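You operate a simulated robot arm through the tools that you are given. There is no shell and no other tool. Be economical: measure what you need, move in short steps, check, and stop when the job is done.

Carry out the task below with a simulated two-armed robot. There is one attempt and no reset: what you move stays moved.

JOB
Wipe up the spill on the top of the middle bench with the green cloth and put it back.

Only the result counts: the job must be done as asked and must still hold three seconds after the hand-in. Knocking over, shifting, dropping, spilling or breaking anything else fails it. Flat cloth is picked up by pressing the open fingertips on it (5 to 10 N) and closing them slowly along it; thin cloth reads only 2 to 8 mm in the jaws.

ROBOT AND FRAMES
Two 7-joint arms with two-finger parallel grippers on one trunk, on a base that drives. Base frame: it is fixed to the floor where the robot stands at the start and does not move with it; the origin is under the middle of the robot, x ahead of it, y to its left, z up; the surface under the hand at the start is at about z = 800. Lengths are in mm, angles in degrees, forces in N, time in s.
The left shoulder is at the start at [50, 161, 1098], the right one opposite. With the tool pointing down near the work surface each hand reaches from about 220 to 680 mm from the robot's upright axis, wherever it stands, measured 20 degrees to its own side. Payload 3.43 kg a hand.
The tool frame of a hand sits at the grasp point between the pads (the TCP): z along the fingers, y along the line on which they close. The tips reach 30 mm beyond it. The gripper opens to 94 mm. The fingers are 28 mm wide and 10 mm thick; the gripper's body (50 by 96 mm) begins 55 mm behind the TCP.
Orientation is that of the tool frame in the base frame, as a unit quaternion [w, x, y, z]. With the fingers straight down and closing along the base's y, the tool's x points along the base's -x, its y along +y and its z along -z.

CONTROLS
- The arms move only by the tool send_rows. It takes "left_targets", "right_targets" or both (then of equal length, played together; a hand with none holds still); each is text: rows parted by semicolons, each of 7 numbers parted by spaces: the shift along the tool's x, y, z in mm, then the turn, a rotation vector about the tool's x, y, z in degrees, then the gripper command, from -1 (shut) to 1 (fully open), values between in proportion. In form: dx dy dz rx ry rz fingers; .... A call has 1 to 8 rows; each row shifts and turns the commanded pose from where the row before left it, along the tool's axes as they then stand. Each row takes 0.2 s and may step no farther than 50 mm and 8.6 degrees from the row before; otherwise, or with a gripper value out of range, the whole call is refused. A pose out of reach is approached as far as the arm can. The call stops where the force on the tool passes 40 N (or 10 N more than at its start, if that is more) or the arm is blocked; 0.2 s more then pass. The fingers move at their own pace (about 45 mm/s each) and stop on an object; they squeeze with about 28 N. The grip force told is the motor's: it shows also when the fingers shut on nothing. Time passes only in rows, and 0.2 s behind the last, so rows that do not move let the fingers close. It gives the time, the measured TCP pose, the force on the tool (base axes), the opening and the grip force at its end, in the units of the frame above (readings bear some noise), with the torque about the TCP (base axes, N m) and any sound that the robot's microphone picked up.
- Cameras (640 x 400 px; columns grow to the right, rows downward): "scene" is now at [123.5, 24.2, 1216.6]; the picture's right is [0.29, -0.96, 0.00], its down [-0.60, -0.18, -0.78] and it looks along [0.75, 0.23, -0.62] (base axes); focal length 258 px, centre (320, 200). "left" rides on the left gripper at [76, -14, -102] in its tool frame; the picture's right is [0.18, 0.98, 0.00], its down [-0.75, 0.14, -0.64] and it looks along [-0.63, 0.12, 0.77] (tool axes); focal length 243 px, centre (320, 200). "right" rides on the right gripper at [76, 14, -102] in its tool frame; the picture's right is [-0.18, 0.98, 0.00], its down [-0.75, -0.14, -0.64] and it looks along [-0.63, -0.12, 0.77] (tool axes); focal length 243 px, centre (320, 200). There is no depth. A picture from a camera that has moved, and an enlarged one, comes with that camera's place and axes in the base frame and with its lens.
- capture(camera): a new picture of that camera. It takes no simulated time.
- slide_trunk(by): slides the trunk up (or, below 0, down) by that many mm; the arms and the scene camera ride with it, the base frame stays. It gives what a move gives, with no picture.
- drive_base(legs): drives the robot by 1 to 6 legs, each [ahead, left, turn to the left] in mm, mm and degrees, along the robot's own axes; the way and the turn of a leg run together, so that a leg with both is an arc; at most 1500 mm and 180 degrees a leg. The arms and the cameras ride along, it lands a little off, and it stops where it bumps. It gives what a move gives.
- head_to(pan, tilt): turns the head with the scene camera to pan (to the left, within 80 degrees either way) and tilt (down, from -29 to 69), counted from straight ahead of the robot. It gives what a move gives.
- inspect(camera, box): a new picture of the part [left, top, right, bottom] of that camera's present view, enlarged. It takes no simulated time.
- sign_off(): hands the job in; it is judged then, once.

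Work in short steps. Places have to be worked out from the pictures, the camera data and where the tool is seen: move nearer, look again, correct. Check each grasp and each placing, and mend what went wrong. You have 120 turns and 100 pictures in all, those below and enlarged ones among them. Open the grippers and draw the arms clear of the work before you hand the job in, unless the task says otherwise; then end with one line.

The tools are called after ">>>" by a JSON object that holds its "name" and its "arguments". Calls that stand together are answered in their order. send_rows: Moves the arms, as the interface text tells. Its arguments: {"type":"object","properties":{"left_targets":{"type":"string"},"right_targets":{"type":"string"}},"required":[]} The other tools are called the same way: slide_trunk (by) slides the trunk up or down; drive_base (legs) drives the base; head_to (pan, tilt) turns the head that bears the scene camera; capture (camera) takes a picture; inspect (camera, box) takes an enlarged picture of a part of a camera's view; sign_off () hands the job in.

At the start:

```text
time: 0.0
left_position: [402.1, 345.4, 996.4]
left_tool_rot: [0.0, -0.002, 1.0, 0.0]
left_contact_force: [0.4, 0.4, 0.6]
left_torque: [-0.01, 0.01, 0.01]
left_finger_gap: 94.0
left_gripper_force: 0.1
right_position: [465.6, -14.7, 1012.8]
right_tool_rot: [0.0, 0.0, 1.0, -0.001]
right_contact_force: [-0.3, -0.3, 0.1]
right_torque: [-0.02, 0.0, 0.04]
right_finger_gap: 93.7
right_gripper_force: 0.1
trunk travel left (down, up): [-125.0, 142.0]
robot x, y, heading: [-0.6, -2.5, 0.0]
head pan, tilt: [17.0, 38.6]
```

scene: 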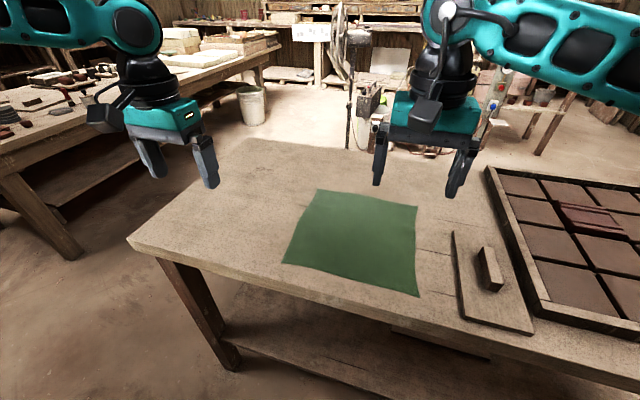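
right: 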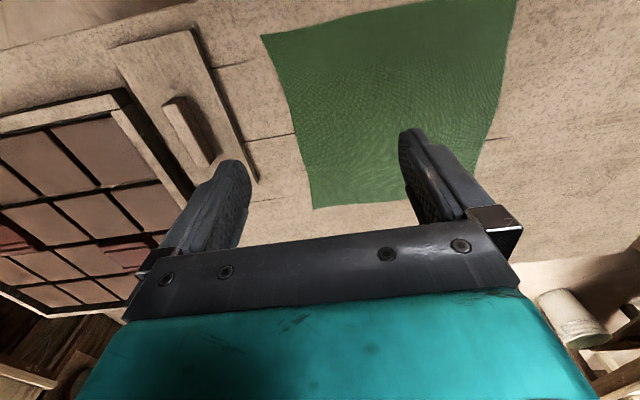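
left: 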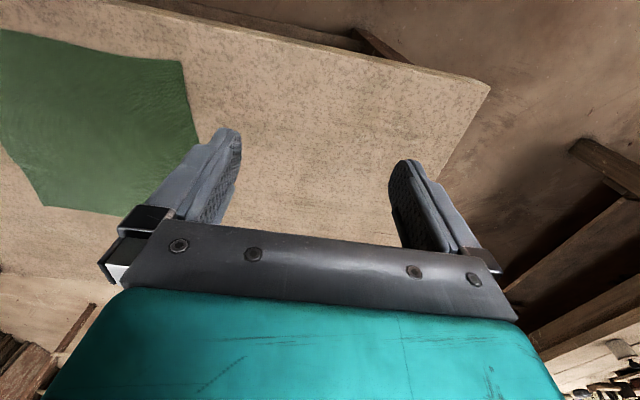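

The bench ahead holds the green cloth, a float and a tray of tiles, and I see no spill on it yet. I look around to find out which bench is the middle one.

>>> {"name": "head_to", "arguments": {"pan": 65, "tilt": 25}}

>>> {"name": "capture", "arguments": {"camera": "scene"}}

>>> {"name": "head_to", "arguments": {"pan": -60, "tilt": 25}}

>>> {"name": "capture", "arguments": {"camera": "scene"}}

>>> {"name": "head_to", "arguments": {"pan": 0, "tilt": 15}}

>>> {"name": "capture", "arguments": {"camera": "scene"}}

```text
time: 1.2
left_position: [402.4, 346.6, 995.9]
left_tool_rot: [-0.001, 0.0, 1.0, 0.0]
left_contact_force: [0.3, -0.9, -0.3]
left_torque: [0.0, 0.01, 0.0]
left_finger_gap: 94.1
left_gripper_force: 0.0
right_position: [466.4, -15.2, 1013.7]
right_tool_rot: [0.0, 0.0, 1.0, 0.0]
right_contact_force: [-0.2, -0.5, -0.2]
right_torque: [-0.03, -0.02, 0.0]
right_finger_gap: 94.0
right_gripper_force: 0.1
trunk travel left (down, up): [-125.0, 142.0]
robot x, y, heading: [-1.0, 1.1, -0.0]
head pan, tilt: [65.0, 25.0]
```

```text
96 pictures are left
camera scene: at [80.3, 82.5, 1237.8], right [0.91, -0.42, 0.0], down [-0.18, -0.38, -0.91], along [0.38, 0.82, -0.42], focal length 258 px, centre (320, 200)
```

scene: 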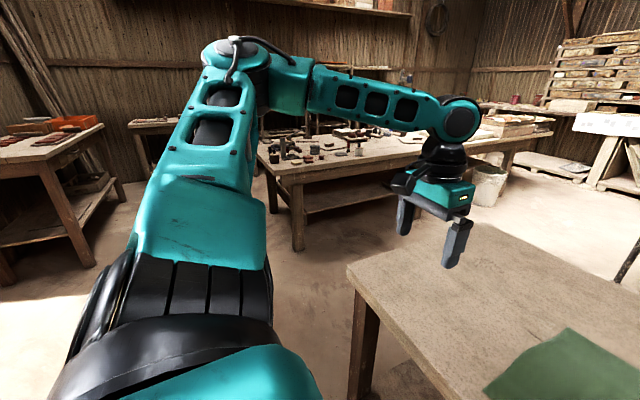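

```text
time: 3.2
left_position: [403.8, 346.4, 996.9]
left_tool_rot: [0.001, -0.002, 1.0, 0.0]
left_contact_force: [-0.2, -0.1, 0.1]
left_torque: [0.02, -0.01, -0.01]
left_finger_gap: 94.2
left_gripper_force: 0.0
right_position: [465.7, -15.0, 1013.5]
right_tool_rot: [0.0, -0.001, 1.0, 0.0]
right_contact_force: [-0.2, 0.1, 0.2]
right_torque: [0.0, -0.03, 0.0]
right_finger_gap: 94.1
right_gripper_force: 0.1
trunk travel left (down, up): [-125.0, 142.0]
robot x, y, heading: [5.0, 0.1, -0.2]
head pan, tilt: [-60.0, 25.0]
```

```text
95 pictures are left
camera scene: at [87.4, -80.8, 1237.8], right [-0.87, -0.5, 0.0], down [-0.21, 0.37, -0.91], along [0.45, -0.78, -0.42], focal length 258 px, centre (320, 200)
```

scene: 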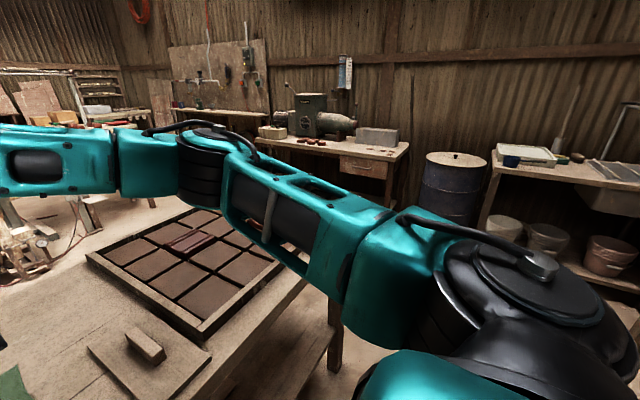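

```text
time: 4.5
left_position: [402.5, 346.5, 996.3]
left_tool_rot: [0.0, -0.001, 1.0, -0.001]
left_contact_force: [-0.1, 0.7, -0.2]
left_torque: [-0.02, 0.01, -0.01]
left_finger_gap: 94.0
left_gripper_force: 0.1
right_position: [465.1, -14.8, 1012.6]
right_tool_rot: [0.001, 0.0, 1.0, 0.0]
right_contact_force: [0.6, 0.3, 0.5]
right_torque: [0.02, -0.01, 0.0]
right_finger_gap: 93.9
right_gripper_force: 0.0
trunk travel left (down, up): [-125.0, 142.0]
robot x, y, heading: [-0.1, 1.1, 0.1]
head pan, tilt: [0.0, 15.0]
```

```text
94 pictures are left
camera scene: at [134.7, -1.1, 1254.1], right [0.0, -1.0, 0.0], down [-0.26, 0.0, -0.97], along [0.97, 0.0, -0.26], focal length 258 px, centre (320, 200)
```

scene: 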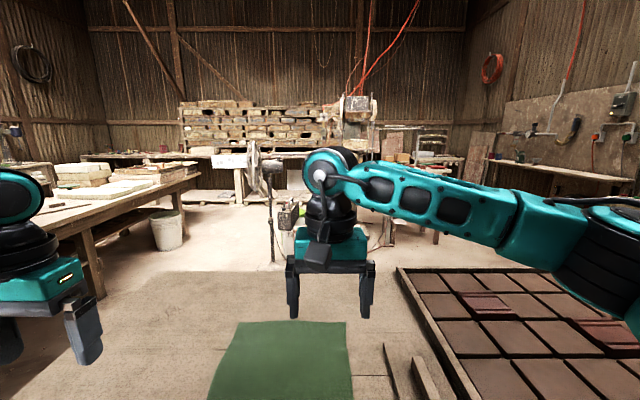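

The bench ahead stands in the middle of the workshop, so it is probably the one meant. I look closely at its top for the spill.

>>> {"name": "head_to", "arguments": {"pan": -20, "tilt": 45}}

>>> {"name": "capture", "arguments": {"camera": "scene"}}

>>> {"name": "head_to", "arguments": {"pan": 25, "tilt": 50}}

>>> {"name": "capture", "arguments": {"camera": "scene"}}

```text
time: 5.5
left_position: [403.2, 345.2, 996.9]
left_tool_rot: [0.0, -0.001, 1.0, 0.0]
left_contact_force: [0.2, 0.3, 0.4]
left_torque: [0.01, 0.0, 0.01]
left_finger_gap: 94.1
left_gripper_force: 0.0
right_position: [466.2, -13.7, 1012.5]
right_tool_rot: [-0.001, 0.0, 1.0, 0.0]
right_contact_force: [0.1, 0.2, 0.1]
right_torque: [0.01, -0.04, 0.03]
right_finger_gap: 93.9
right_gripper_force: 0.1
trunk travel left (down, up): [-125.0, 142.0]
robot x, y, heading: [-0.3, -2.0, 0.0]
head pan, tilt: [-20.0, 45.0]
```

```text
93 pictures are left
camera scene: at [117.7, -28.8, 1207.3], right [-0.34, -0.94, 0.0], down [-0.66, 0.24, -0.71], along [0.67, -0.24, -0.71], focal length 258 px, centre (320, 200)
```

scene: 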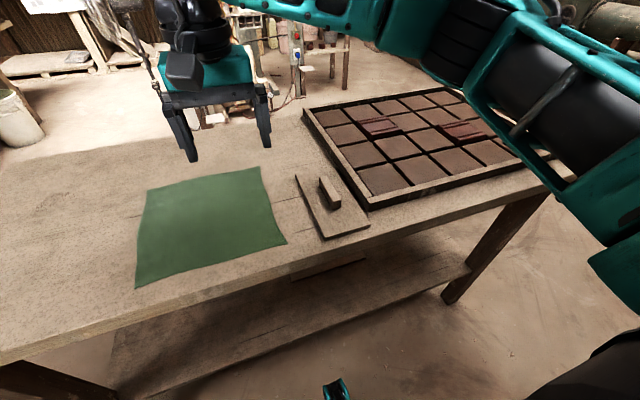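

```text
time: 6.6
left_position: [402.8, 346.0, 996.8]
left_tool_rot: [0.0, -0.001, 1.0, 0.0]
left_contact_force: [-0.7, 0.3, 0.3]
left_torque: [-0.02, 0.02, 0.0]
left_finger_gap: 94.2
left_gripper_force: 0.1
right_position: [466.3, -14.0, 1012.4]
right_tool_rot: [0.0, 0.0, 1.0, 0.0]
right_contact_force: [0.8, -0.3, -0.9]
right_torque: [0.0, 0.02, 0.0]
right_finger_gap: 94.1
right_gripper_force: 0.0
trunk travel left (down, up): [-125.0, 142.0]
robot x, y, heading: [-0.4, 0.2, 0.2]
head pan, tilt: [25.0, 50.0]
```

```text
92 pictures are left
camera scene: at [111.1, 31.5, 1200.4], right [0.42, -0.91, 0.0], down [-0.69, -0.32, -0.64], along [0.58, 0.27, -0.77], focal length 258 px, centre (320, 200)
```

scene: 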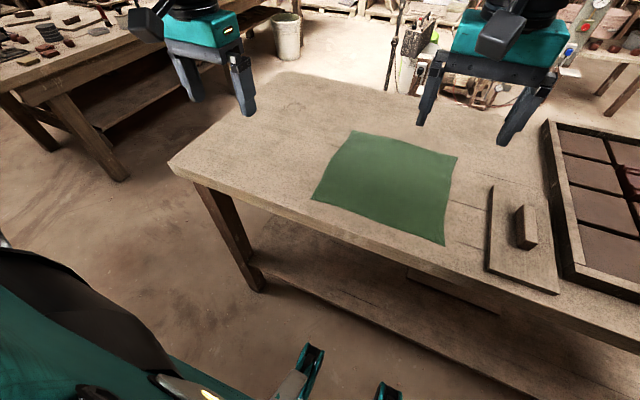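

No clear spill shows, so I enlarge the free parts of the bench top to look for a faint wet patch.

>>> {"name": "inspect", "arguments": {"camera": "scene", "box": [170, 60, 450, 235]}}

>>> {"name": "inspect", "arguments": {"camera": "left", "box": [100, 0, 500, 250]}}

>>> {"name": "inspect", "arguments": {"camera": "right", "box": [0, 0, 640, 300]}}

```text
2.29 times, centred on (310, 148) of scene
camera zoom: at [111.1, 31.5, 1200.4], right [0.42, -0.91, 0.0], down [-0.69, -0.32, -0.64], along [0.58, 0.27, -0.77], focal length 591 px, centre (343, 320)
```

zoom: 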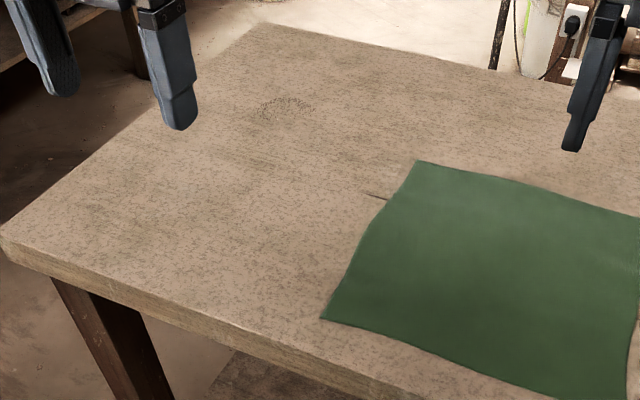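

```text
1.60 times, centred on (300, 125) of left
camera zoom: at [327.2, 332.0, 1099.4], right [-0.19, 0.98, 0.0], down [0.75, 0.14, 0.64], along [0.63, 0.12, -0.77], focal length 388 px, centre (352, 320)
```

zoom: 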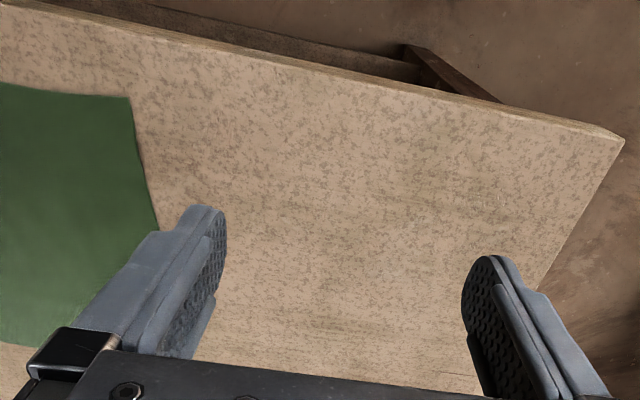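

```text
1.00 times, centred on (320, 150) of right (not enlarged: the box is as wide or as high as the picture)
camera zoom: at [389.1, -0.4, 1116.5], right [0.18, 0.98, 0.0], down [0.75, -0.14, 0.64], along [0.63, -0.12, -0.77], focal length 243 px, centre (320, 250)
```

zoom: 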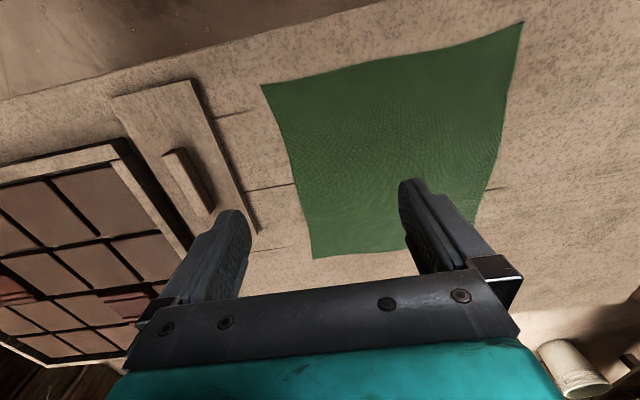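

A small dark mottled spot shows near the far left corner, at about (694, 383). I enlarge that spot, the tray and the strip right of the cloth.

>>> {"name": "inspect", "arguments": {"camera": "scene", "box": [230, 80, 350, 155]}}

>>> {"name": "head_to", "arguments": {"pan": -25, "tilt": 35}}

>>> {"name": "capture", "arguments": {"camera": "scene"}}

>>> {"name": "inspect", "arguments": {"camera": "scene", "box": [230, 120, 550, 320]}}

```text
5.33 times, centred on (290, 118) of scene
camera zoom: at [111.1, 31.5, 1200.4], right [0.42, -0.91, 0.0], down [-0.69, -0.32, -0.64], along [0.58, 0.27, -0.77], focal length 1378 px, centre (480, 640)
```

zoom: 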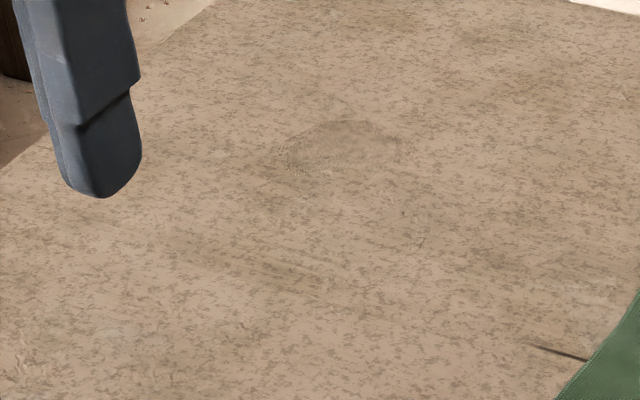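

```text
time: 7.8
left_position: [402.9, 345.1, 998.1]
left_tool_rot: [0.0, -0.002, 1.0, 0.0]
left_contact_force: [-0.4, -0.7, 0.6]
left_torque: [0.01, 0.03, 0.02]
left_finger_gap: 93.9
left_gripper_force: 0.0
right_position: [465.2, -14.4, 1012.9]
right_tool_rot: [-0.001, 0.001, 1.0, -0.001]
right_contact_force: [0.6, -0.9, 0.0]
right_torque: [-0.04, -0.01, 0.0]
right_finger_gap: 93.9
right_gripper_force: 0.0
trunk travel left (down, up): [-125.0, 142.0]
robot x, y, heading: [3.8, -1.1, -0.1]
head pan, tilt: [-25.0, 35.0]
```

```text
87 pictures are left
camera scene: at [121.1, -38.1, 1222.1], right [-0.42, -0.91, 0.0], down [-0.52, 0.24, -0.82], along [0.74, -0.35, -0.57], focal length 258 px, centre (320, 200)
```

scene: 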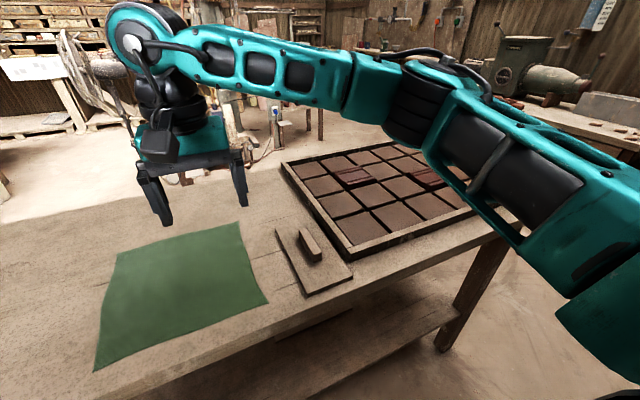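

```text
2.00 times, centred on (390, 220) of scene
camera zoom: at [121.1, -38.1, 1222.1], right [-0.42, -0.91, 0.0], down [-0.52, 0.24, -0.82], along [0.74, -0.35, -0.57], focal length 517 px, centre (180, 160)
```

zoom: 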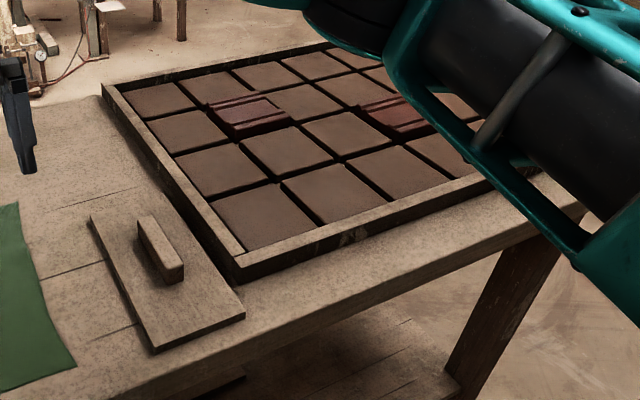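

The enlarged view shows a faint oval mark about 70 mm wide near (694, 383), which could be a clear spill. I move the left hand forward, well above the bench, so that its camera sees that corner, and turn the head back to it.

>>> {"name": "send_rows", "arguments": {"left_targets": "-40 0 0 0 0 0 1; -40 0 0 0 0 0 1; -40 0 0 0 0 0 1; -40 0 0 0 0 0 1; 0 0 0 0 0 0 1"}}

>>> {"name": "capture", "arguments": {"camera": "left"}}

>>> {"name": "inspect", "arguments": {"camera": "left", "box": [200, 0, 456, 160]}}

```text
time: 9.0
left_position: [563.6, 346.4, 997.4]
left_tool_rot: [0.0, 0.0, 1.0, 0.0]
left_contact_force: [0.1, 0.7, 0.5]
left_torque: [0.02, 0.0, 0.01]
left_finger_gap: 94.0
left_gripper_force: 0.1
right_position: [465.9, -14.5, 1014.9]
right_tool_rot: [0.0, 0.0, 1.0, 0.001]
right_contact_force: [-0.2, 0.0, -0.3]
right_torque: [0.01, 0.0, 0.02]
right_finger_gap: 94.0
right_gripper_force: 0.0
trunk travel left (down, up): [-125.0, 142.0]
robot x, y, heading: [4.6, -4.1, -0.1]
head pan, tilt: [-25.0, 35.0]
```

```text
85 pictures are left
camera left: at [487.3, 332.4, 1100.0], right [-0.18, 0.98, 0.0], down [0.75, 0.14, 0.64], along [0.63, 0.12, -0.77], focal length 243 px, centre (320, 200)
```

left: 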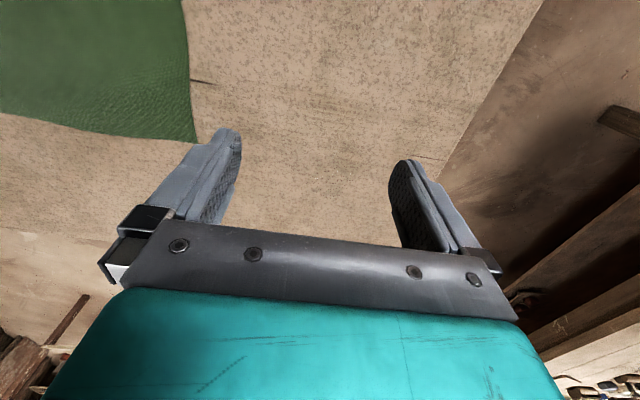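

```text
2.50 times, centred on (328, 80) of left
camera zoom: at [487.3, 332.4, 1100.0], right [-0.18, 0.98, 0.0], down [0.75, 0.14, 0.64], along [0.63, 0.12, -0.77], focal length 606 px, centre (300, 500)
```

zoom: 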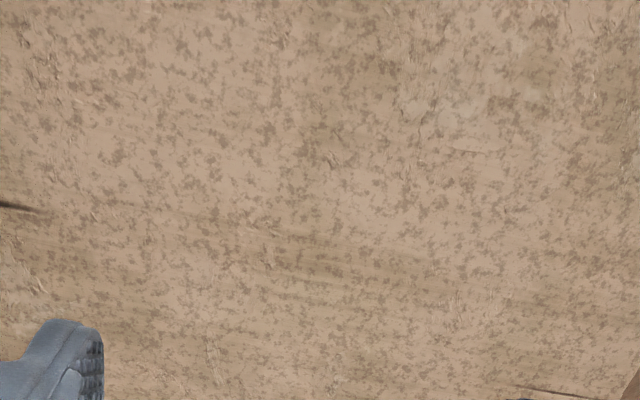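

The spot should fall near pixel (329, 180) in this view, so I enlarge there.

>>> {"name": "inspect", "arguments": {"camera": "left", "box": [235, 135, 395, 235]}}

>>> {"name": "head_to", "arguments": {"pan": 25, "tilt": 35}}

>>> {"name": "inspect", "arguments": {"camera": "scene", "box": [160, 100, 480, 300]}}

```text
4.00 times, centred on (315, 185) of left
camera zoom: at [487.3, 332.4, 1100.0], right [-0.18, 0.98, 0.0], down [0.75, 0.14, 0.64], along [0.63, 0.12, -0.77], focal length 970 px, centre (340, 260)
```

zoom: 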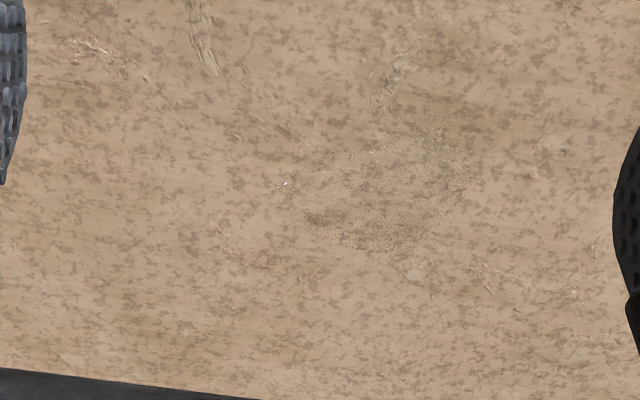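

```text
time: 10.1
left_position: [562.4, 346.9, 997.7]
left_tool_rot: [0.0, -0.001, 1.0, 0.0]
left_contact_force: [0.0, -0.5, -0.5]
left_torque: [-0.01, 0.05, -0.04]
left_finger_gap: 93.8
left_gripper_force: 0.1
right_position: [464.9, -13.8, 1013.1]
right_tool_rot: [-0.001, 0.0, 1.0, 0.0]
right_contact_force: [-0.2, -0.2, 0.3]
right_torque: [-0.02, 0.01, -0.01]
right_finger_gap: 94.1
right_gripper_force: 0.1
trunk travel left (down, up): [-125.0, 142.0]
robot x, y, heading: [3.8, -4.4, 0.1]
head pan, tilt: [25.0, 35.0]
```

```text
2.00 times, centred on (320, 200) of scene
camera zoom: at [121.1, 36.1, 1222.1], right [0.42, -0.91, 0.0], down [-0.52, -0.24, -0.82], along [0.74, 0.35, -0.57], focal length 517 px, centre (320, 200)
```

zoom: 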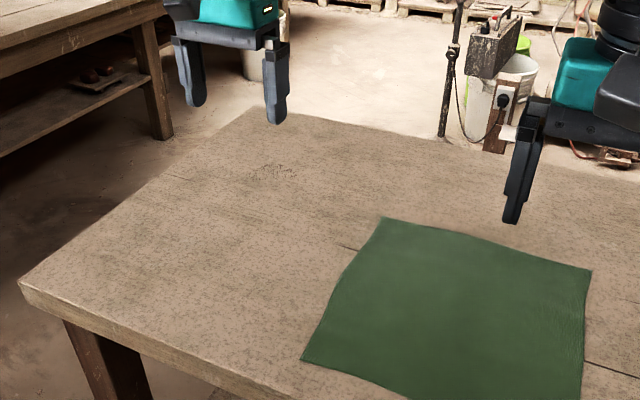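

There it is: the left camera shows a clear, glinting film about 75 × 60 mm, centred near (696, 387). The cloth lies flat over about x 413–680, y −68–195. The spill is 796 mm away, so I must drive nearer; first sideways, then I check the room in front of the base.

>>> {"name": "drive_base", "arguments": {"legs": [[0, 150, 0]]}}

>>> {"name": "head_to", "arguments": {"pan": 0, "tilt": 69}}

>>> {"name": "capture", "arguments": {"camera": "scene"}}

```text
time: 12.1
left_position: [562.2, 497.9, 997.2]
left_tool_rot: [0.0, 0.0, 1.0, 0.0]
left_contact_force: [1.2, 0.4, 0.4]
left_torque: [-0.03, -0.01, 0.02]
left_finger_gap: 93.9
left_gripper_force: 0.1
right_position: [466.8, 136.4, 1012.9]
right_tool_rot: [0.0, 0.0, 1.0, 0.0]
right_contact_force: [1.2, 0.3, 0.4]
right_torque: [0.0, 0.0, 0.03]
right_finger_gap: 94.1
right_gripper_force: 0.0
trunk travel left (down, up): [-125.0, 142.0]
robot x, y, heading: [-0.6, 150.2, 0.2]
head pan, tilt: [25.0, 35.0]
```

```text
time: 13.1
left_position: [562.4, 496.8, 997.5]
left_tool_rot: [0.0, -0.001, 1.0, 0.0]
left_contact_force: [0.2, 0.6, 0.6]
left_torque: [0.01, 0.04, -0.01]
left_finger_gap: 93.8
left_gripper_force: 0.1
right_position: [466.1, 135.1, 1013.6]
right_tool_rot: [0.0, 0.0, 1.0, 0.0]
right_contact_force: [0.3, 0.3, -0.4]
right_torque: [-0.01, 0.0, 0.03]
right_finger_gap: 94.1
right_gripper_force: 0.0
trunk travel left (down, up): [-125.0, 142.0]
robot x, y, heading: [-2.9, 149.7, -0.0]
head pan, tilt: [0.0, 68.8]
```

```text
81 pictures are left
camera scene: at [97.2, 149.7, 1178.4], right [0.0, -1.0, 0.0], down [-0.93, 0.0, -0.36], along [0.36, 0.0, -0.93], focal length 258 px, centre (320, 200)
```

scene: 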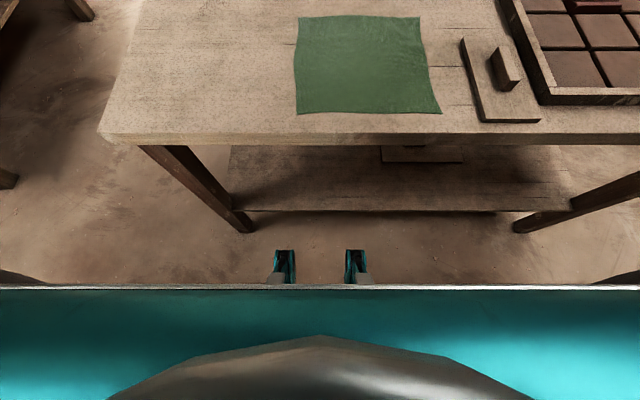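

The base's feet end at about x 300 and stand between the bench legs; the bench's front edge is near x 371 and its legs near 393. Driving 80 mm ahead leaves room.

>>> {"name": "drive_base", "arguments": {"legs": [[80, 0, 0]]}}

>>> {"name": "head_to", "arguments": {"pan": 10, "tilt": 45}}

>>> {"name": "capture", "arguments": {"camera": "scene"}}

>>> {"name": "capture", "arguments": {"camera": "left"}}

```text
time: 14.3
left_position: [637.8, 497.6, 996.8]
left_tool_rot: [0.001, -0.002, 1.0, 0.0]
left_contact_force: [0.1, 0.5, 0.7]
left_torque: [-0.04, -0.01, 0.0]
left_finger_gap: 94.0
left_gripper_force: 0.1
right_position: [543.0, 136.1, 1012.7]
right_tool_rot: [0.0, 0.0, 1.0, -0.001]
right_contact_force: [0.5, 0.0, 1.0]
right_torque: [0.02, 0.0, 0.01]
right_finger_gap: 93.9
right_gripper_force: 0.0
trunk travel left (down, up): [-125.0, 142.0]
robot x, y, heading: [78.3, 152.7, -0.2]
head pan, tilt: [0.0, 68.8]
stopped in leg 1: the robot was blocked; the commanded pose is now the measured one
```

```text
time: 15.2
left_position: [639.4, 498.2, 996.6]
left_tool_rot: [0.0, -0.002, 1.0, 0.001]
left_contact_force: [0.3, -0.1, -0.4]
left_torque: [0.04, 0.01, 0.04]
left_finger_gap: 93.9
left_gripper_force: 0.0
right_position: [542.4, 136.5, 1012.9]
right_tool_rot: [-0.001, -0.001, 1.0, 0.001]
right_contact_force: [-0.2, -0.5, 0.1]
right_torque: [0.04, 0.03, 0.03]
right_finger_gap: 93.9
right_gripper_force: 0.0
trunk travel left (down, up): [-125.0, 142.0]
robot x, y, heading: [75.0, 150.8, 0.2]
head pan, tilt: [10.0, 45.0]
```

```text
80 pictures are left
camera scene: at [197.9, 164.0, 1207.2], right [0.17, -0.98, 0.0], down [-0.7, -0.12, -0.71], along [0.7, 0.12, -0.71], focal length 258 px, centre (320, 200)
```

scene: 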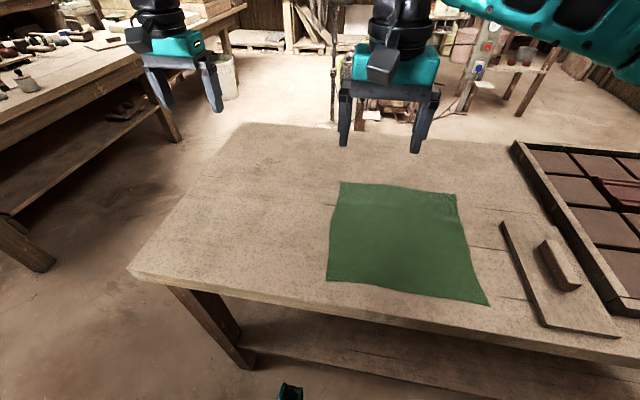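

```text
79 pictures are left
camera left: at [563.3, 483.9, 1099.6], right [-0.19, 0.98, 0.0], down [0.75, 0.14, 0.64], along [0.63, 0.12, -0.77], focal length 243 px, centre (320, 200)
```

left: 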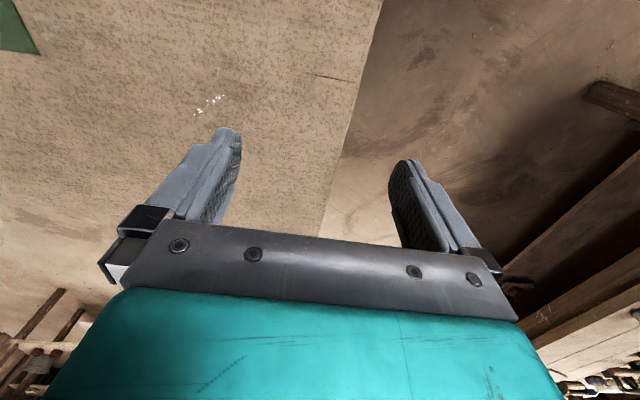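

The base stopped about 4 mm short against the bench, which looks unmoved. The cloth measures x 410–668, y −68–192, and the glints confirm the spill. I draw the right hand aside and bring the left hand over the cloth's left edge, at about (545, 150).

>>> {"name": "send_rows", "arguments": {"right_targets": "15 -43 0 0 0 0 1; 15 -43 0 0 0 0 1; 15 -43 0 0 0 0 1; 15 -43 0 0 0 0 1; 15 -43 0 0 0 0 1; 15 -43 0 0 0 0 1; 0 0 0 0 0 0 1"}}

>>> {"name": "send_rows", "arguments": {"left_targets": "12 -43 5 0 0 0 0.3; 12 -43 5 0 0 0 0.3; 12 -43 5 0 0 0 0.3; 12 -43 5 0 0 0 0.3; 12 -43 5 0 0 0 0.3; 12 -43 5 0 0 0 0.3; 11 -45 10 0 0 0 0.3; 11 -45 20 0 0 0 0.3"}}

>>> {"name": "capture", "arguments": {"camera": "left"}}

```text
time: 16.8
left_position: [638.3, 498.3, 996.5]
left_tool_rot: [0.0, -0.002, 1.0, 0.0]
left_contact_force: [-0.8, -1.2, 0.2]
left_torque: [0.0, 0.01, -0.02]
left_finger_gap: 94.0
left_gripper_force: 0.0
right_position: [454.1, -123.6, 1013.0]
right_tool_rot: [0.001, 0.0, 1.0, 0.0]
right_contact_force: [-0.5, 1.1, 0.2]
right_torque: [0.0, 0.0, 0.0]
right_finger_gap: 93.9
right_gripper_force: 0.1
trunk travel left (down, up): [-125.0, 142.0]
robot x, y, heading: [79.6, 150.2, -0.3]
head pan, tilt: [10.0, 45.0]
```

```text
refused: row 8 steps farther than a row can; nothing moved
```

```text
78 pictures are left
camera left: at [563.3, 483.9, 1099.6], right [-0.19, 0.98, 0.0], down [0.75, 0.14, 0.64], along [0.63, 0.12, -0.77], focal length 243 px, centre (320, 200)
```

left: 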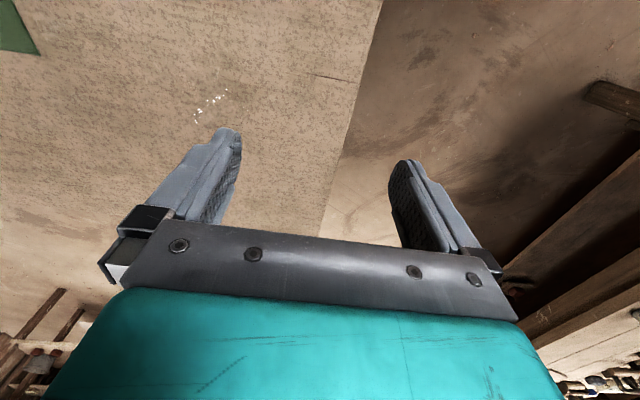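

One row was too long, so the left hand did not move. I send the move again with shorter steps.

>>> {"name": "send_rows", "arguments": {"left_targets": "12 -44 10 0 0 0 0.3; 12 -44 10 0 0 0 0.3; 12 -44 10 0 0 0 0.3; 12 -44 10 0 0 0 0.3; 12 -44 10 0 0 0 0.3; 12 -44 10 0 0 0 0.3; 12 -44 10 0 0 0 0.3; 10 -40 10 0 0 0 0.3"}}

>>> {"name": "capture", "arguments": {"camera": "left"}}

>>> {"name": "capture", "arguments": {"camera": "scene"}}

```text
time: 18.6
left_position: [479.8, 262.6, 943.4]
left_tool_rot: [0.001, -0.002, 1.0, -0.001]
left_contact_force: [-0.1, 0.5, 0.4]
left_torque: [-0.01, -0.02, -0.01]
left_finger_gap: 61.3
left_gripper_force: 0.1
left hand out of reach, approached as far as the arm can: row 4, 5, 6, 7, 8
right_position: [453.9, -122.5, 1013.0]
right_tool_rot: [0.001, -0.001, 1.0, -0.001]
right_contact_force: [0.3, -0.1, -0.1]
right_torque: [-0.01, -0.02, -0.03]
right_finger_gap: 94.1
right_gripper_force: 0.1
trunk travel left (down, up): [-125.0, 142.0]
robot x, y, heading: [77.7, 145.9, 0.1]
head pan, tilt: [10.0, 45.0]
```

```text
77 pictures are left
camera left: at [405.1, 247.3, 1046.2], right [-0.19, 0.98, 0.0], down [0.75, 0.14, 0.64], along [0.63, 0.12, -0.77], focal length 243 px, centre (320, 200)
```

left: 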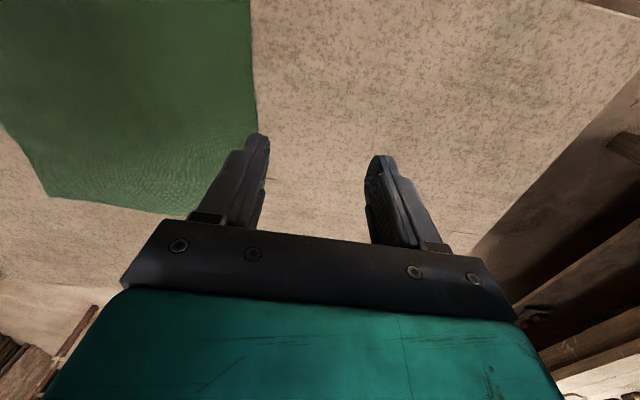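

```text
76 pictures are left
camera scene: at [197.8, 164.0, 1207.3], right [0.18, -0.98, 0.0], down [-0.7, -0.12, -0.71], along [0.7, 0.12, -0.71], focal length 258 px, centre (320, 200)
```

scene: 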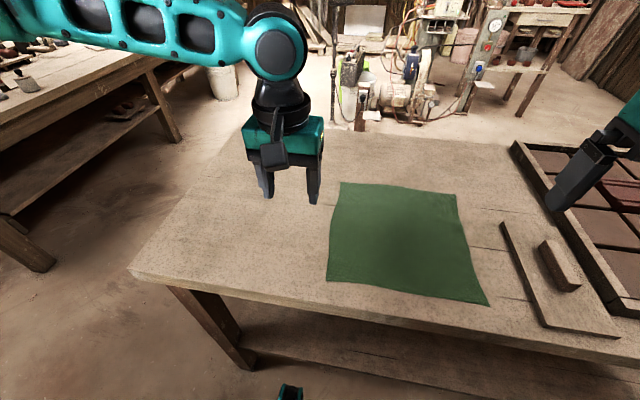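

The left hand stopped short at (480, 263), probably at a joint limit when reaching inward. I try a small step straight towards the cloth.

>>> {"name": "send_rows", "arguments": {"left_targets": "-30 0 0 0 0 0 0.3; -30 0 0 0 0 0 0.3; 0 -30 0 0 0 0 0.3; 0 -30 0 0 0 0 0.3; 0 0 0 0 0 0 0.3"}}

```text
time: 19.8
left_position: [502.6, 269.2, 956.6]
left_tool_rot: [0.001, -0.002, 1.0, 0.0]
left_contact_force: [-0.5, 0.3, 0.3]
left_torque: [-0.03, 0.02, 0.01]
left_finger_gap: 61.2
left_gripper_force: 0.0
left hand out of reach, approached as far as the arm can: row 1, 2, 3, 4
right_position: [453.0, -122.3, 1011.7]
right_tool_rot: [-0.001, -0.001, 1.0, 0.0]
right_contact_force: [0.8, -0.8, -0.5]
right_torque: [0.0, -0.02, 0.01]
right_finger_gap: 93.9
right_gripper_force: 0.0
trunk travel left (down, up): [-125.0, 142.0]
robot x, y, heading: [76.7, 152.6, 0.2]
head pan, tilt: [10.0, 45.0]
```

Reaching inward with this wrist yaw is blocked. I step back and turn the tool clockwise as seen from above, to free the wrist, and then try again.

>>> {"name": "send_rows", "arguments": {"left_targets": "0 20 0 0 0 0 0.3; 0 0 0 0 0 8 0.3; 0 0 0 0 0 8 0.3; 0 0 0 0 0 8 0.3; 0 0 0 0 0 8 0.3; 0 0 0 0 0 0 0.3"}}

```text
time: 21.2
left_position: [503.4, 288.0, 959.0]
left_tool_rot: [0.0, 0.276, 0.961, 0.0]
left_contact_force: [-0.3, 0.4, -0.2]
left_torque: [0.0, -0.02, 0.02]
left_finger_gap: 61.2
left_gripper_force: 0.1
right_position: [454.7, -122.1, 1012.7]
right_tool_rot: [0.0, 0.0, 1.0, 0.0]
right_contact_force: [-0.5, 0.1, -0.1]
right_torque: [0.01, 0.01, -0.05]
right_finger_gap: 93.9
right_gripper_force: 0.0
trunk travel left (down, up): [-125.0, 142.0]
robot x, y, heading: [75.4, 149.5, -0.0]
head pan, tilt: [10.0, 45.0]
```

The command follows the reached pose, and the tool has turned 32°. I move 80 mm in base −y to test the reach.

>>> {"name": "send_rows", "arguments": {"left_targets": "-21 -34 0 0 0 0 0.3; -21 -34 0 0 0 0 0.3; 0 0 0 0 0 0 0.3"}}

```text
time: 22.0
left_position: [483.8, 259.3, 966.7]
left_tool_rot: [0.001, 0.274, 0.962, 0.0]
left_contact_force: [0.5, -0.1, 0.7]
left_torque: [0.01, -0.01, -0.03]
left_finger_gap: 61.2
left_gripper_force: 0.1
left hand out of reach, approached as far as the arm can: row 1, 2
right_position: [453.0, -121.5, 1012.3]
right_tool_rot: [0.0, -0.002, 1.0, 0.0]
right_contact_force: [-0.4, 0.2, 0.0]
right_torque: [0.02, 0.0, 0.01]
right_finger_gap: 94.0
right_gripper_force: 0.1
trunk travel left (down, up): [-125.0, 142.0]
robot x, y, heading: [75.4, 148.2, 0.1]
head pan, tilt: [10.0, 45.0]
```

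The limit is not the wrist; from here the left arm will not go inward of y ≈ 260. I turn the wrist back and drive right by 150 mm, backing off the bench slightly first, so the cloth's left edge comes within the left hand's easy range.

>>> {"name": "send_rows", "arguments": {"left_targets": "-10 20 0 0 0 -8 0.3; 0 0 0 0 0 -8 0.3; 0 0 0 0 0 -8 0.3; 0 0 0 0 0 -8 0.3; 0 0 0 0 0 0 0.3"}}

>>> {"name": "drive_base", "arguments": {"legs": [[-10, 0, 0], [0, -150, 0]]}}

>>> {"name": "head_to", "arguments": {"pan": 15, "tilt": 45}}

>>> {"name": "capture", "arguments": {"camera": "scene"}}

```text
time: 23.2
left_position: [504.3, 270.3, 964.3]
left_tool_rot: [0.0, -0.003, 1.0, 0.001]
left_contact_force: [-1.2, -0.5, 0.0]
left_torque: [-0.01, 0.01, 0.02]
left_finger_gap: 61.1
left_gripper_force: 0.2
right_position: [453.8, -122.2, 1011.6]
right_tool_rot: [0.0, -0.001, 1.0, 0.0]
right_contact_force: [-0.6, -0.2, -0.2]
right_torque: [-0.01, 0.01, -0.02]
right_finger_gap: 94.0
right_gripper_force: 0.0
trunk travel left (down, up): [-125.0, 142.0]
robot x, y, heading: [76.7, 155.0, 0.1]
head pan, tilt: [10.0, 45.0]
```

```text
time: 25.5
left_position: [494.7, 121.5, 964.4]
left_tool_rot: [0.0, 0.0, 1.0, 0.0]
left_contact_force: [0.6, -0.4, -0.5]
left_torque: [0.02, 0.0, 0.02]
left_finger_gap: 61.0
left_gripper_force: 0.0
right_position: [443.4, -271.4, 1013.3]
right_tool_rot: [0.0, 0.0, 1.0, 0.0]
right_contact_force: [1.0, 0.9, 0.8]
right_torque: [0.0, -0.02, 0.02]
right_finger_gap: 93.9
right_gripper_force: 0.1
trunk travel left (down, up): [-125.0, 142.0]
robot x, y, heading: [68.0, 0.5, 0.1]
head pan, tilt: [10.0, 45.0]
```

```text
time: 26.1
left_position: [494.6, 121.2, 965.4]
left_tool_rot: [-0.001, 0.0, 1.0, 0.0]
left_contact_force: [-0.4, -0.1, 0.9]
left_torque: [0.01, 0.01, -0.05]
left_finger_gap: 61.1
left_gripper_force: 0.0
right_position: [443.8, -272.5, 1011.7]
right_tool_rot: [0.002, 0.001, 1.0, -0.001]
right_contact_force: [0.5, 0.3, -0.5]
right_torque: [-0.02, -0.01, 0.0]
right_finger_gap: 94.4
right_gripper_force: 0.1
trunk travel left (down, up): [-125.0, 142.0]
robot x, y, heading: [67.5, -1.3, -0.1]
head pan, tilt: [15.0, 45.0]
```

```text
75 pictures are left
camera scene: at [186.6, 22.3, 1207.3], right [0.26, -0.97, 0.0], down [-0.68, -0.18, -0.71], along [0.68, 0.18, -0.71], focal length 258 px, centre (320, 200)
```

scene: 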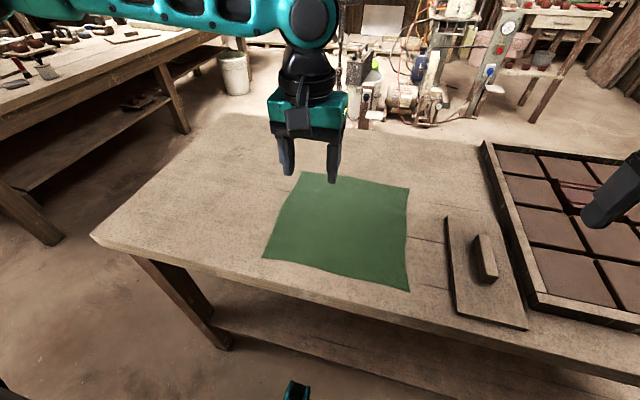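

The hand now hovers over the cloth at (495, 121). I move to (535, 148) and go down to about 20 mm above the surface.

>>> {"name": "send_rows", "arguments": {"left_targets": "-13 9 30 0 0 0 0.3; -13 9 30 0 0 0 0.3; -14 9 25 0 0 0 0.3; 0 0 25 0 0 0 0.3; 0 0 0 0 0 0 0.3"}}

>>> {"name": "capture", "arguments": {"camera": "left"}}

```text
time: 27.3
left_position: [518.6, 171.3, 867.8]
left_tool_rot: [0.001, 0.001, 1.0, 0.0]
left_contact_force: [-0.5, -0.2, -0.5]
left_torque: [0.0, 0.0, 0.02]
left_finger_gap: 60.9
left_gripper_force: 0.0
left hand out of reach, approached as far as the arm can: row 2, 3, 4
right_position: [442.8, -271.3, 1012.9]
right_tool_rot: [-0.001, 0.001, 1.0, -0.001]
right_contact_force: [0.4, 0.0, -0.2]
right_torque: [0.03, 0.02, -0.02]
right_finger_gap: 94.1
right_gripper_force: 0.1
trunk travel left (down, up): [-125.0, 142.0]
robot x, y, heading: [67.4, 4.5, 0.1]
head pan, tilt: [15.0, 45.0]
```

```text
74 pictures are left
camera left: at [443.7, 156.6, 969.5], right [-0.18, 0.98, 0.0], down [0.75, 0.14, 0.64], along [0.63, 0.12, -0.77], focal length 243 px, centre (320, 200)
```

left: 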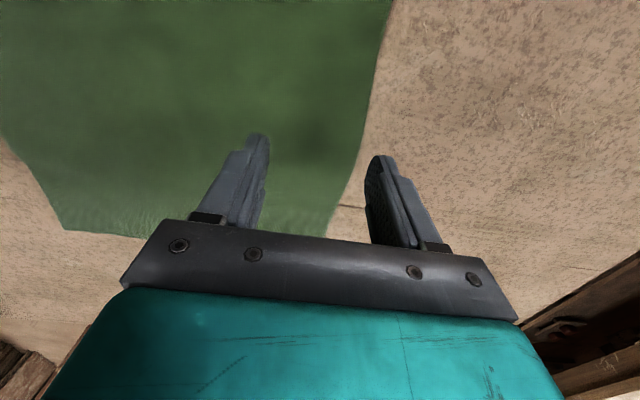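

The arm meets the same inward limit here, so I drive 60 mm more to the right; the hand is 38 mm above the cloth, so it clears it.

>>> {"name": "drive_base", "arguments": {"legs": [[0, -70, 0]]}}

>>> {"name": "send_rows", "arguments": {"left_targets": "-10 20 0 0 0 0 0.3; -10 20 10 0 0 0 0.3; 0 0 0 0 0 0 0.3"}}

>>> {"name": "capture", "arguments": {"camera": "left"}}

```text
time: 28.6
left_position: [519.5, 100.7, 867.2]
left_tool_rot: [0.001, 0.0, 1.0, -0.001]
left_contact_force: [-0.4, 0.1, -0.3]
left_torque: [0.04, 0.0, 0.02]
left_finger_gap: 61.1
left_gripper_force: 0.1
right_position: [443.2, -342.0, 1012.3]
right_tool_rot: [0.0, 0.0, 1.0, 0.0]
right_contact_force: [-0.4, -0.7, -0.5]
right_torque: [0.0, 0.0, 0.0]
right_finger_gap: 94.2
right_gripper_force: 0.2
trunk travel left (down, up): [-125.0, 142.0]
robot x, y, heading: [68.1, -68.6, -0.2]
head pan, tilt: [15.0, 45.0]
```

```text
time: 29.4
left_position: [538.7, 141.3, 856.5]
left_tool_rot: [0.001, 0.0, 1.0, 0.0]
left_contact_force: [-0.4, -0.2, -0.8]
left_torque: [0.0, 0.01, 0.01]
left_finger_gap: 60.8
left_gripper_force: 0.1
right_position: [442.9, -341.9, 1011.8]
right_tool_rot: [0.0, 0.001, 1.0, 0.0]
right_contact_force: [0.0, 1.0, -0.3]
right_torque: [-0.01, 0.0, -0.02]
right_finger_gap: 94.0
right_gripper_force: 0.1
trunk travel left (down, up): [-125.0, 142.0]
robot x, y, heading: [66.5, -63.7, 0.5]
head pan, tilt: [15.0, 45.0]
```

```text
73 pictures are left
camera left: at [464.3, 127.0, 958.6], right [-0.18, 0.98, 0.0], down [0.75, 0.14, 0.64], along [0.63, 0.12, -0.77], focal length 243 px, centre (320, 200)
```

left: 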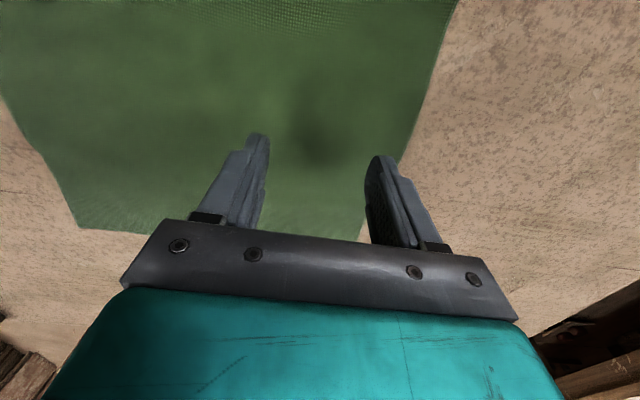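

The fingers stand at y ≈ 111 and 171, inside the cloth's edge at about 190. I shift 8 mm inward and go down gently, watching the force.

>>> {"name": "send_rows", "arguments": {"left_targets": "0 -8 8 0 0 0 0.3; 0 0 7 0 0 0 0.3; 0 0 5 0 0 0 0.3; 0 0 3 0 0 0 0.3; 0 0 0 0 0 0 0.3"}}

```text
time: 30.6
left_position: [535.8, 136.6, 837.9]
left_tool_rot: [0.003, 0.0, 1.0, -0.001]
left_contact_force: [0.4, 0.5, 0.4]
left_torque: [0.02, -0.02, -0.02]
left_finger_gap: 60.9
left_gripper_force: 0.1
left hand out of reach, approached as far as the arm can: row 3
right_position: [443.4, -341.4, 1013.6]
right_tool_rot: [0.0, 0.001, 1.0, 0.0]
right_contact_force: [-0.4, 0.6, 0.0]
right_torque: [0.0, 0.01, -0.04]
right_finger_gap: 93.9
right_gripper_force: 0.0
trunk travel left (down, up): [-125.0, 142.0]
robot x, y, heading: [67.1, -64.9, -0.1]
head pan, tilt: [15.0, 45.0]
```

Near the limit again, at z 838. I go on down in small steps with a slight shift outward.

>>> {"name": "send_rows", "arguments": {"left_targets": "0 3 3 0 0 0 0.3; 0 0 3 0 0 0 0.3; 0 0 2 0 0 0 0.3; 0 0 0 0 0 0 0.3"}}

```text
time: 31.6
left_position: [533.3, 142.4, 830.2]
left_tool_rot: [0.001, 0.0, 1.0, -0.001]
left_contact_force: [0.2, -0.1, -0.9]
left_torque: [0.01, 0.01, 0.0]
left_finger_gap: 61.1
left_gripper_force: 0.0
left hand out of reach, approached as far as the arm can: row 2
right_position: [444.9, -341.9, 1013.3]
right_tool_rot: [0.0, 0.0, 1.0, 0.0]
right_contact_force: [-0.1, -0.4, 0.0]
right_torque: [-0.01, 0.0, 0.04]
right_finger_gap: 94.1
right_gripper_force: 0.0
trunk travel left (down, up): [-125.0, 142.0]
robot x, y, heading: [62.6, -68.8, -0.1]
head pan, tilt: [15.0, 45.0]
```

No contact yet, and the arm keeps hitting its limit. I lift a little, drive 50 mm further right and bring the hand back over the same place, so it can work freely.

>>> {"name": "send_rows", "arguments": {"left_targets": "0 10 -15 0 0 0 0.3; 0 0 0 0 0 0 0.3"}}

>>> {"name": "drive_base", "arguments": {"legs": [[0, -60, 0]]}}

>>> {"name": "send_rows", "arguments": {"left_targets": "-2 20 0 0 0 0 0.3; 0 22 5 0 0 0 0.3; 0 0 10 0 0 0 0.3; 0 0 0 0 0 0 0.3"}}

```text
time: 32.2
left_position: [534.1, 151.8, 845.4]
left_tool_rot: [0.001, 0.0, 1.0, 0.0]
left_contact_force: [-0.3, -0.3, 0.8]
left_torque: [0.01, 0.0, 0.01]
left_finger_gap: 61.1
left_gripper_force: 0.1
right_position: [442.6, -341.1, 1013.3]
right_tool_rot: [0.0, 0.001, 1.0, 0.001]
right_contact_force: [0.0, -0.1, -0.1]
right_torque: [-0.02, 0.01, 0.01]
right_finger_gap: 94.1
right_gripper_force: 0.1
trunk travel left (down, up): [-125.0, 142.0]
robot x, y, heading: [71.8, -68.4, 0.1]
head pan, tilt: [15.0, 45.0]
```

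```text
time: 33.4
left_position: [533.9, 92.3, 845.2]
left_tool_rot: [0.001, -0.001, 1.0, 0.0]
left_contact_force: [-0.3, -0.6, -0.2]
left_torque: [0.0, -0.01, 0.0]
left_finger_gap: 60.9
left_gripper_force: 0.0
right_position: [443.5, -402.1, 1012.9]
right_tool_rot: [0.0, 0.0, 1.0, -0.001]
right_contact_force: [0.3, -0.1, 0.6]
right_torque: [0.03, 0.0, 0.01]
right_finger_gap: 94.1
right_gripper_force: 0.0
trunk travel left (down, up): [-125.0, 142.0]
robot x, y, heading: [66.3, -128.6, -0.1]
head pan, tilt: [15.0, 45.0]
```

```text
time: 34.4
left_position: [536.7, 133.2, 830.3]
left_tool_rot: [0.001, -0.001, 1.0, 0.0]
left_contact_force: [-0.9, 0.6, 6.2]
left_torque: [0.04, 0.06, -0.03]
left_finger_gap: 61.4
left_gripper_force: 0.1
right_position: [442.8, -400.7, 1013.7]
right_tool_rot: [-0.001, 0.0, 1.0, 0.001]
right_contact_force: [-0.1, -1.2, 0.2]
right_torque: [-0.01, -0.01, -0.01]
right_finger_gap: 94.0
right_gripper_force: 0.0
trunk travel left (down, up): [-125.0, 142.0]
robot x, y, heading: [69.7, -124.4, -0.0]
head pan, tilt: [15.0, 45.0]
```

Contact is at 6 N, in the range wanted. I close the fingers slowly along the cloth.

>>> {"name": "send_rows", "arguments": {"left_targets": "0 0 0.5 0 0 0 0.2; 0 0 0 0 0 0 0.1; 0 0 0 0 0 0 0; 0 0 0 0 0 0 -0.1; 0 0 0 0 0 0 -0.2; 0 0 0 0 0 0 -0.3; 0 0 0 0 0 0 -0.4; 0 0 0 0 0 0 -0.5"}}

>>> {"name": "send_rows", "arguments": {"left_targets": "0 0 0 0 0 0 -0.6; 0 0 0 0 0 0 -0.7; 0 0 0 0 0 0 -0.8; 0 0 0 0 0 0 -0.9; 0 0 0 0 0 0 -1; 0 0 0 0 0 0 -1; 0 0 0 0 0 0 -1"}}

>>> {"name": "capture", "arguments": {"camera": "left"}}

```text
time: 36.2
left_position: [536.1, 133.6, 830.3]
left_tool_rot: [0.001, -0.001, 1.0, 0.0]
left_contact_force: [0.9, -0.6, 16.8]
left_torque: [-0.04, 0.06, -0.02]
left_finger_gap: 21.6
left_gripper_force: 0.1
right_position: [442.8, -400.8, 1011.6]
right_tool_rot: [0.001, -0.001, 1.0, 0.0]
right_contact_force: [-0.5, 0.2, -0.1]
right_torque: [0.01, -0.01, -0.01]
right_finger_gap: 93.6
right_gripper_force: 0.1
trunk travel left (down, up): [-125.0, 142.0]
robot x, y, heading: [68.6, -127.0, 0.0]
head pan, tilt: [15.0, 45.0]
```

```text
time: 37.8
left_position: [535.9, 133.8, 831.4]
left_tool_rot: [0.002, 0.0, 1.0, 0.0]
left_contact_force: [-0.7, 0.3, 19.5]
left_torque: [0.0, 0.15, 0.03]
left_finger_gap: 2.0
left_gripper_force: 28.3
right_position: [442.3, -401.5, 1012.6]
right_tool_rot: [0.0, 0.0, 1.0, -0.001]
right_contact_force: [-0.6, 0.2, -0.5]
right_torque: [-0.01, -0.01, 0.04]
right_finger_gap: 93.9
right_gripper_force: 0.1
trunk travel left (down, up): [-125.0, 142.0]
robot x, y, heading: [69.9, -130.0, -0.1]
head pan, tilt: [15.0, 45.0]
```

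```text
72 pictures are left
camera left: at [459.8, 119.1, 933.6], right [-0.19, 0.98, 0.0], down [0.75, 0.14, 0.64], along [0.63, 0.12, -0.76], focal length 243 px, centre (320, 200)
```

left: 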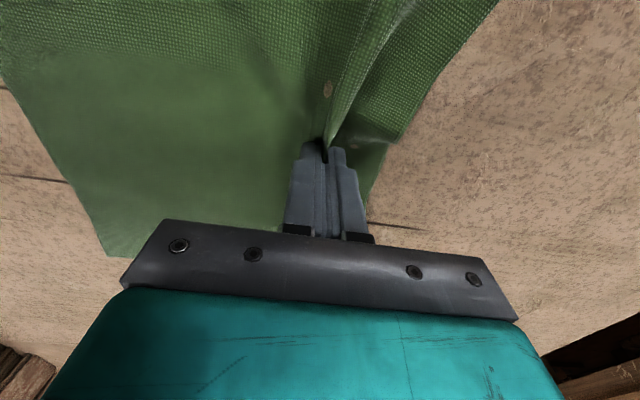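

The jaws read 2 mm with the cloth folded between them, so the grasp has taken. I lift to check that it holds.

>>> {"name": "send_rows", "arguments": {"left_targets": "0 0 -15 0 0 0 -1; 0 0 -25 0 0 0 -1; 0 5 -35 0 0 0 -1; 0 10 -40 0 0 0 -1; 0 10 -40 0 0 0 -1; 0 0 0 0 0 0 -1"}}

>>> {"name": "capture", "arguments": {"camera": "scene"}}

```text
time: 39.2
left_position: [536.1, 159.8, 985.1]
left_tool_rot: [0.0, -0.001, 1.0, 0.0]
left_contact_force: [-0.1, 0.5, 0.3]
left_torque: [-0.01, 0.01, -0.04]
left_finger_gap: 1.8
left_gripper_force: 27.5
right_position: [443.5, -400.4, 1011.7]
right_tool_rot: [0.001, 0.0, 1.0, -0.001]
right_contact_force: [0.2, -0.7, -0.5]
right_torque: [-0.01, 0.01, 0.0]
right_finger_gap: 94.2
right_gripper_force: 0.0
trunk travel left (down, up): [-125.0, 142.0]
robot x, y, heading: [70.3, -129.0, -0.3]
head pan, tilt: [15.0, 45.0]
```

```text
71 pictures are left
camera scene: at [186.6, -107.2, 1207.2], right [0.26, -0.97, 0.0], down [-0.68, -0.18, -0.71], along [0.68, 0.18, -0.71], focal length 258 px, centre (320, 200)
```

scene: 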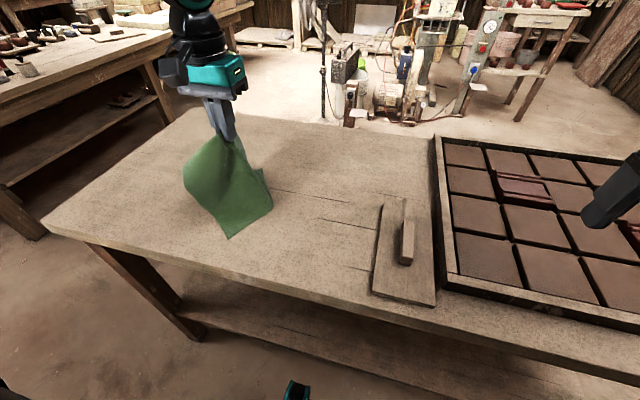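

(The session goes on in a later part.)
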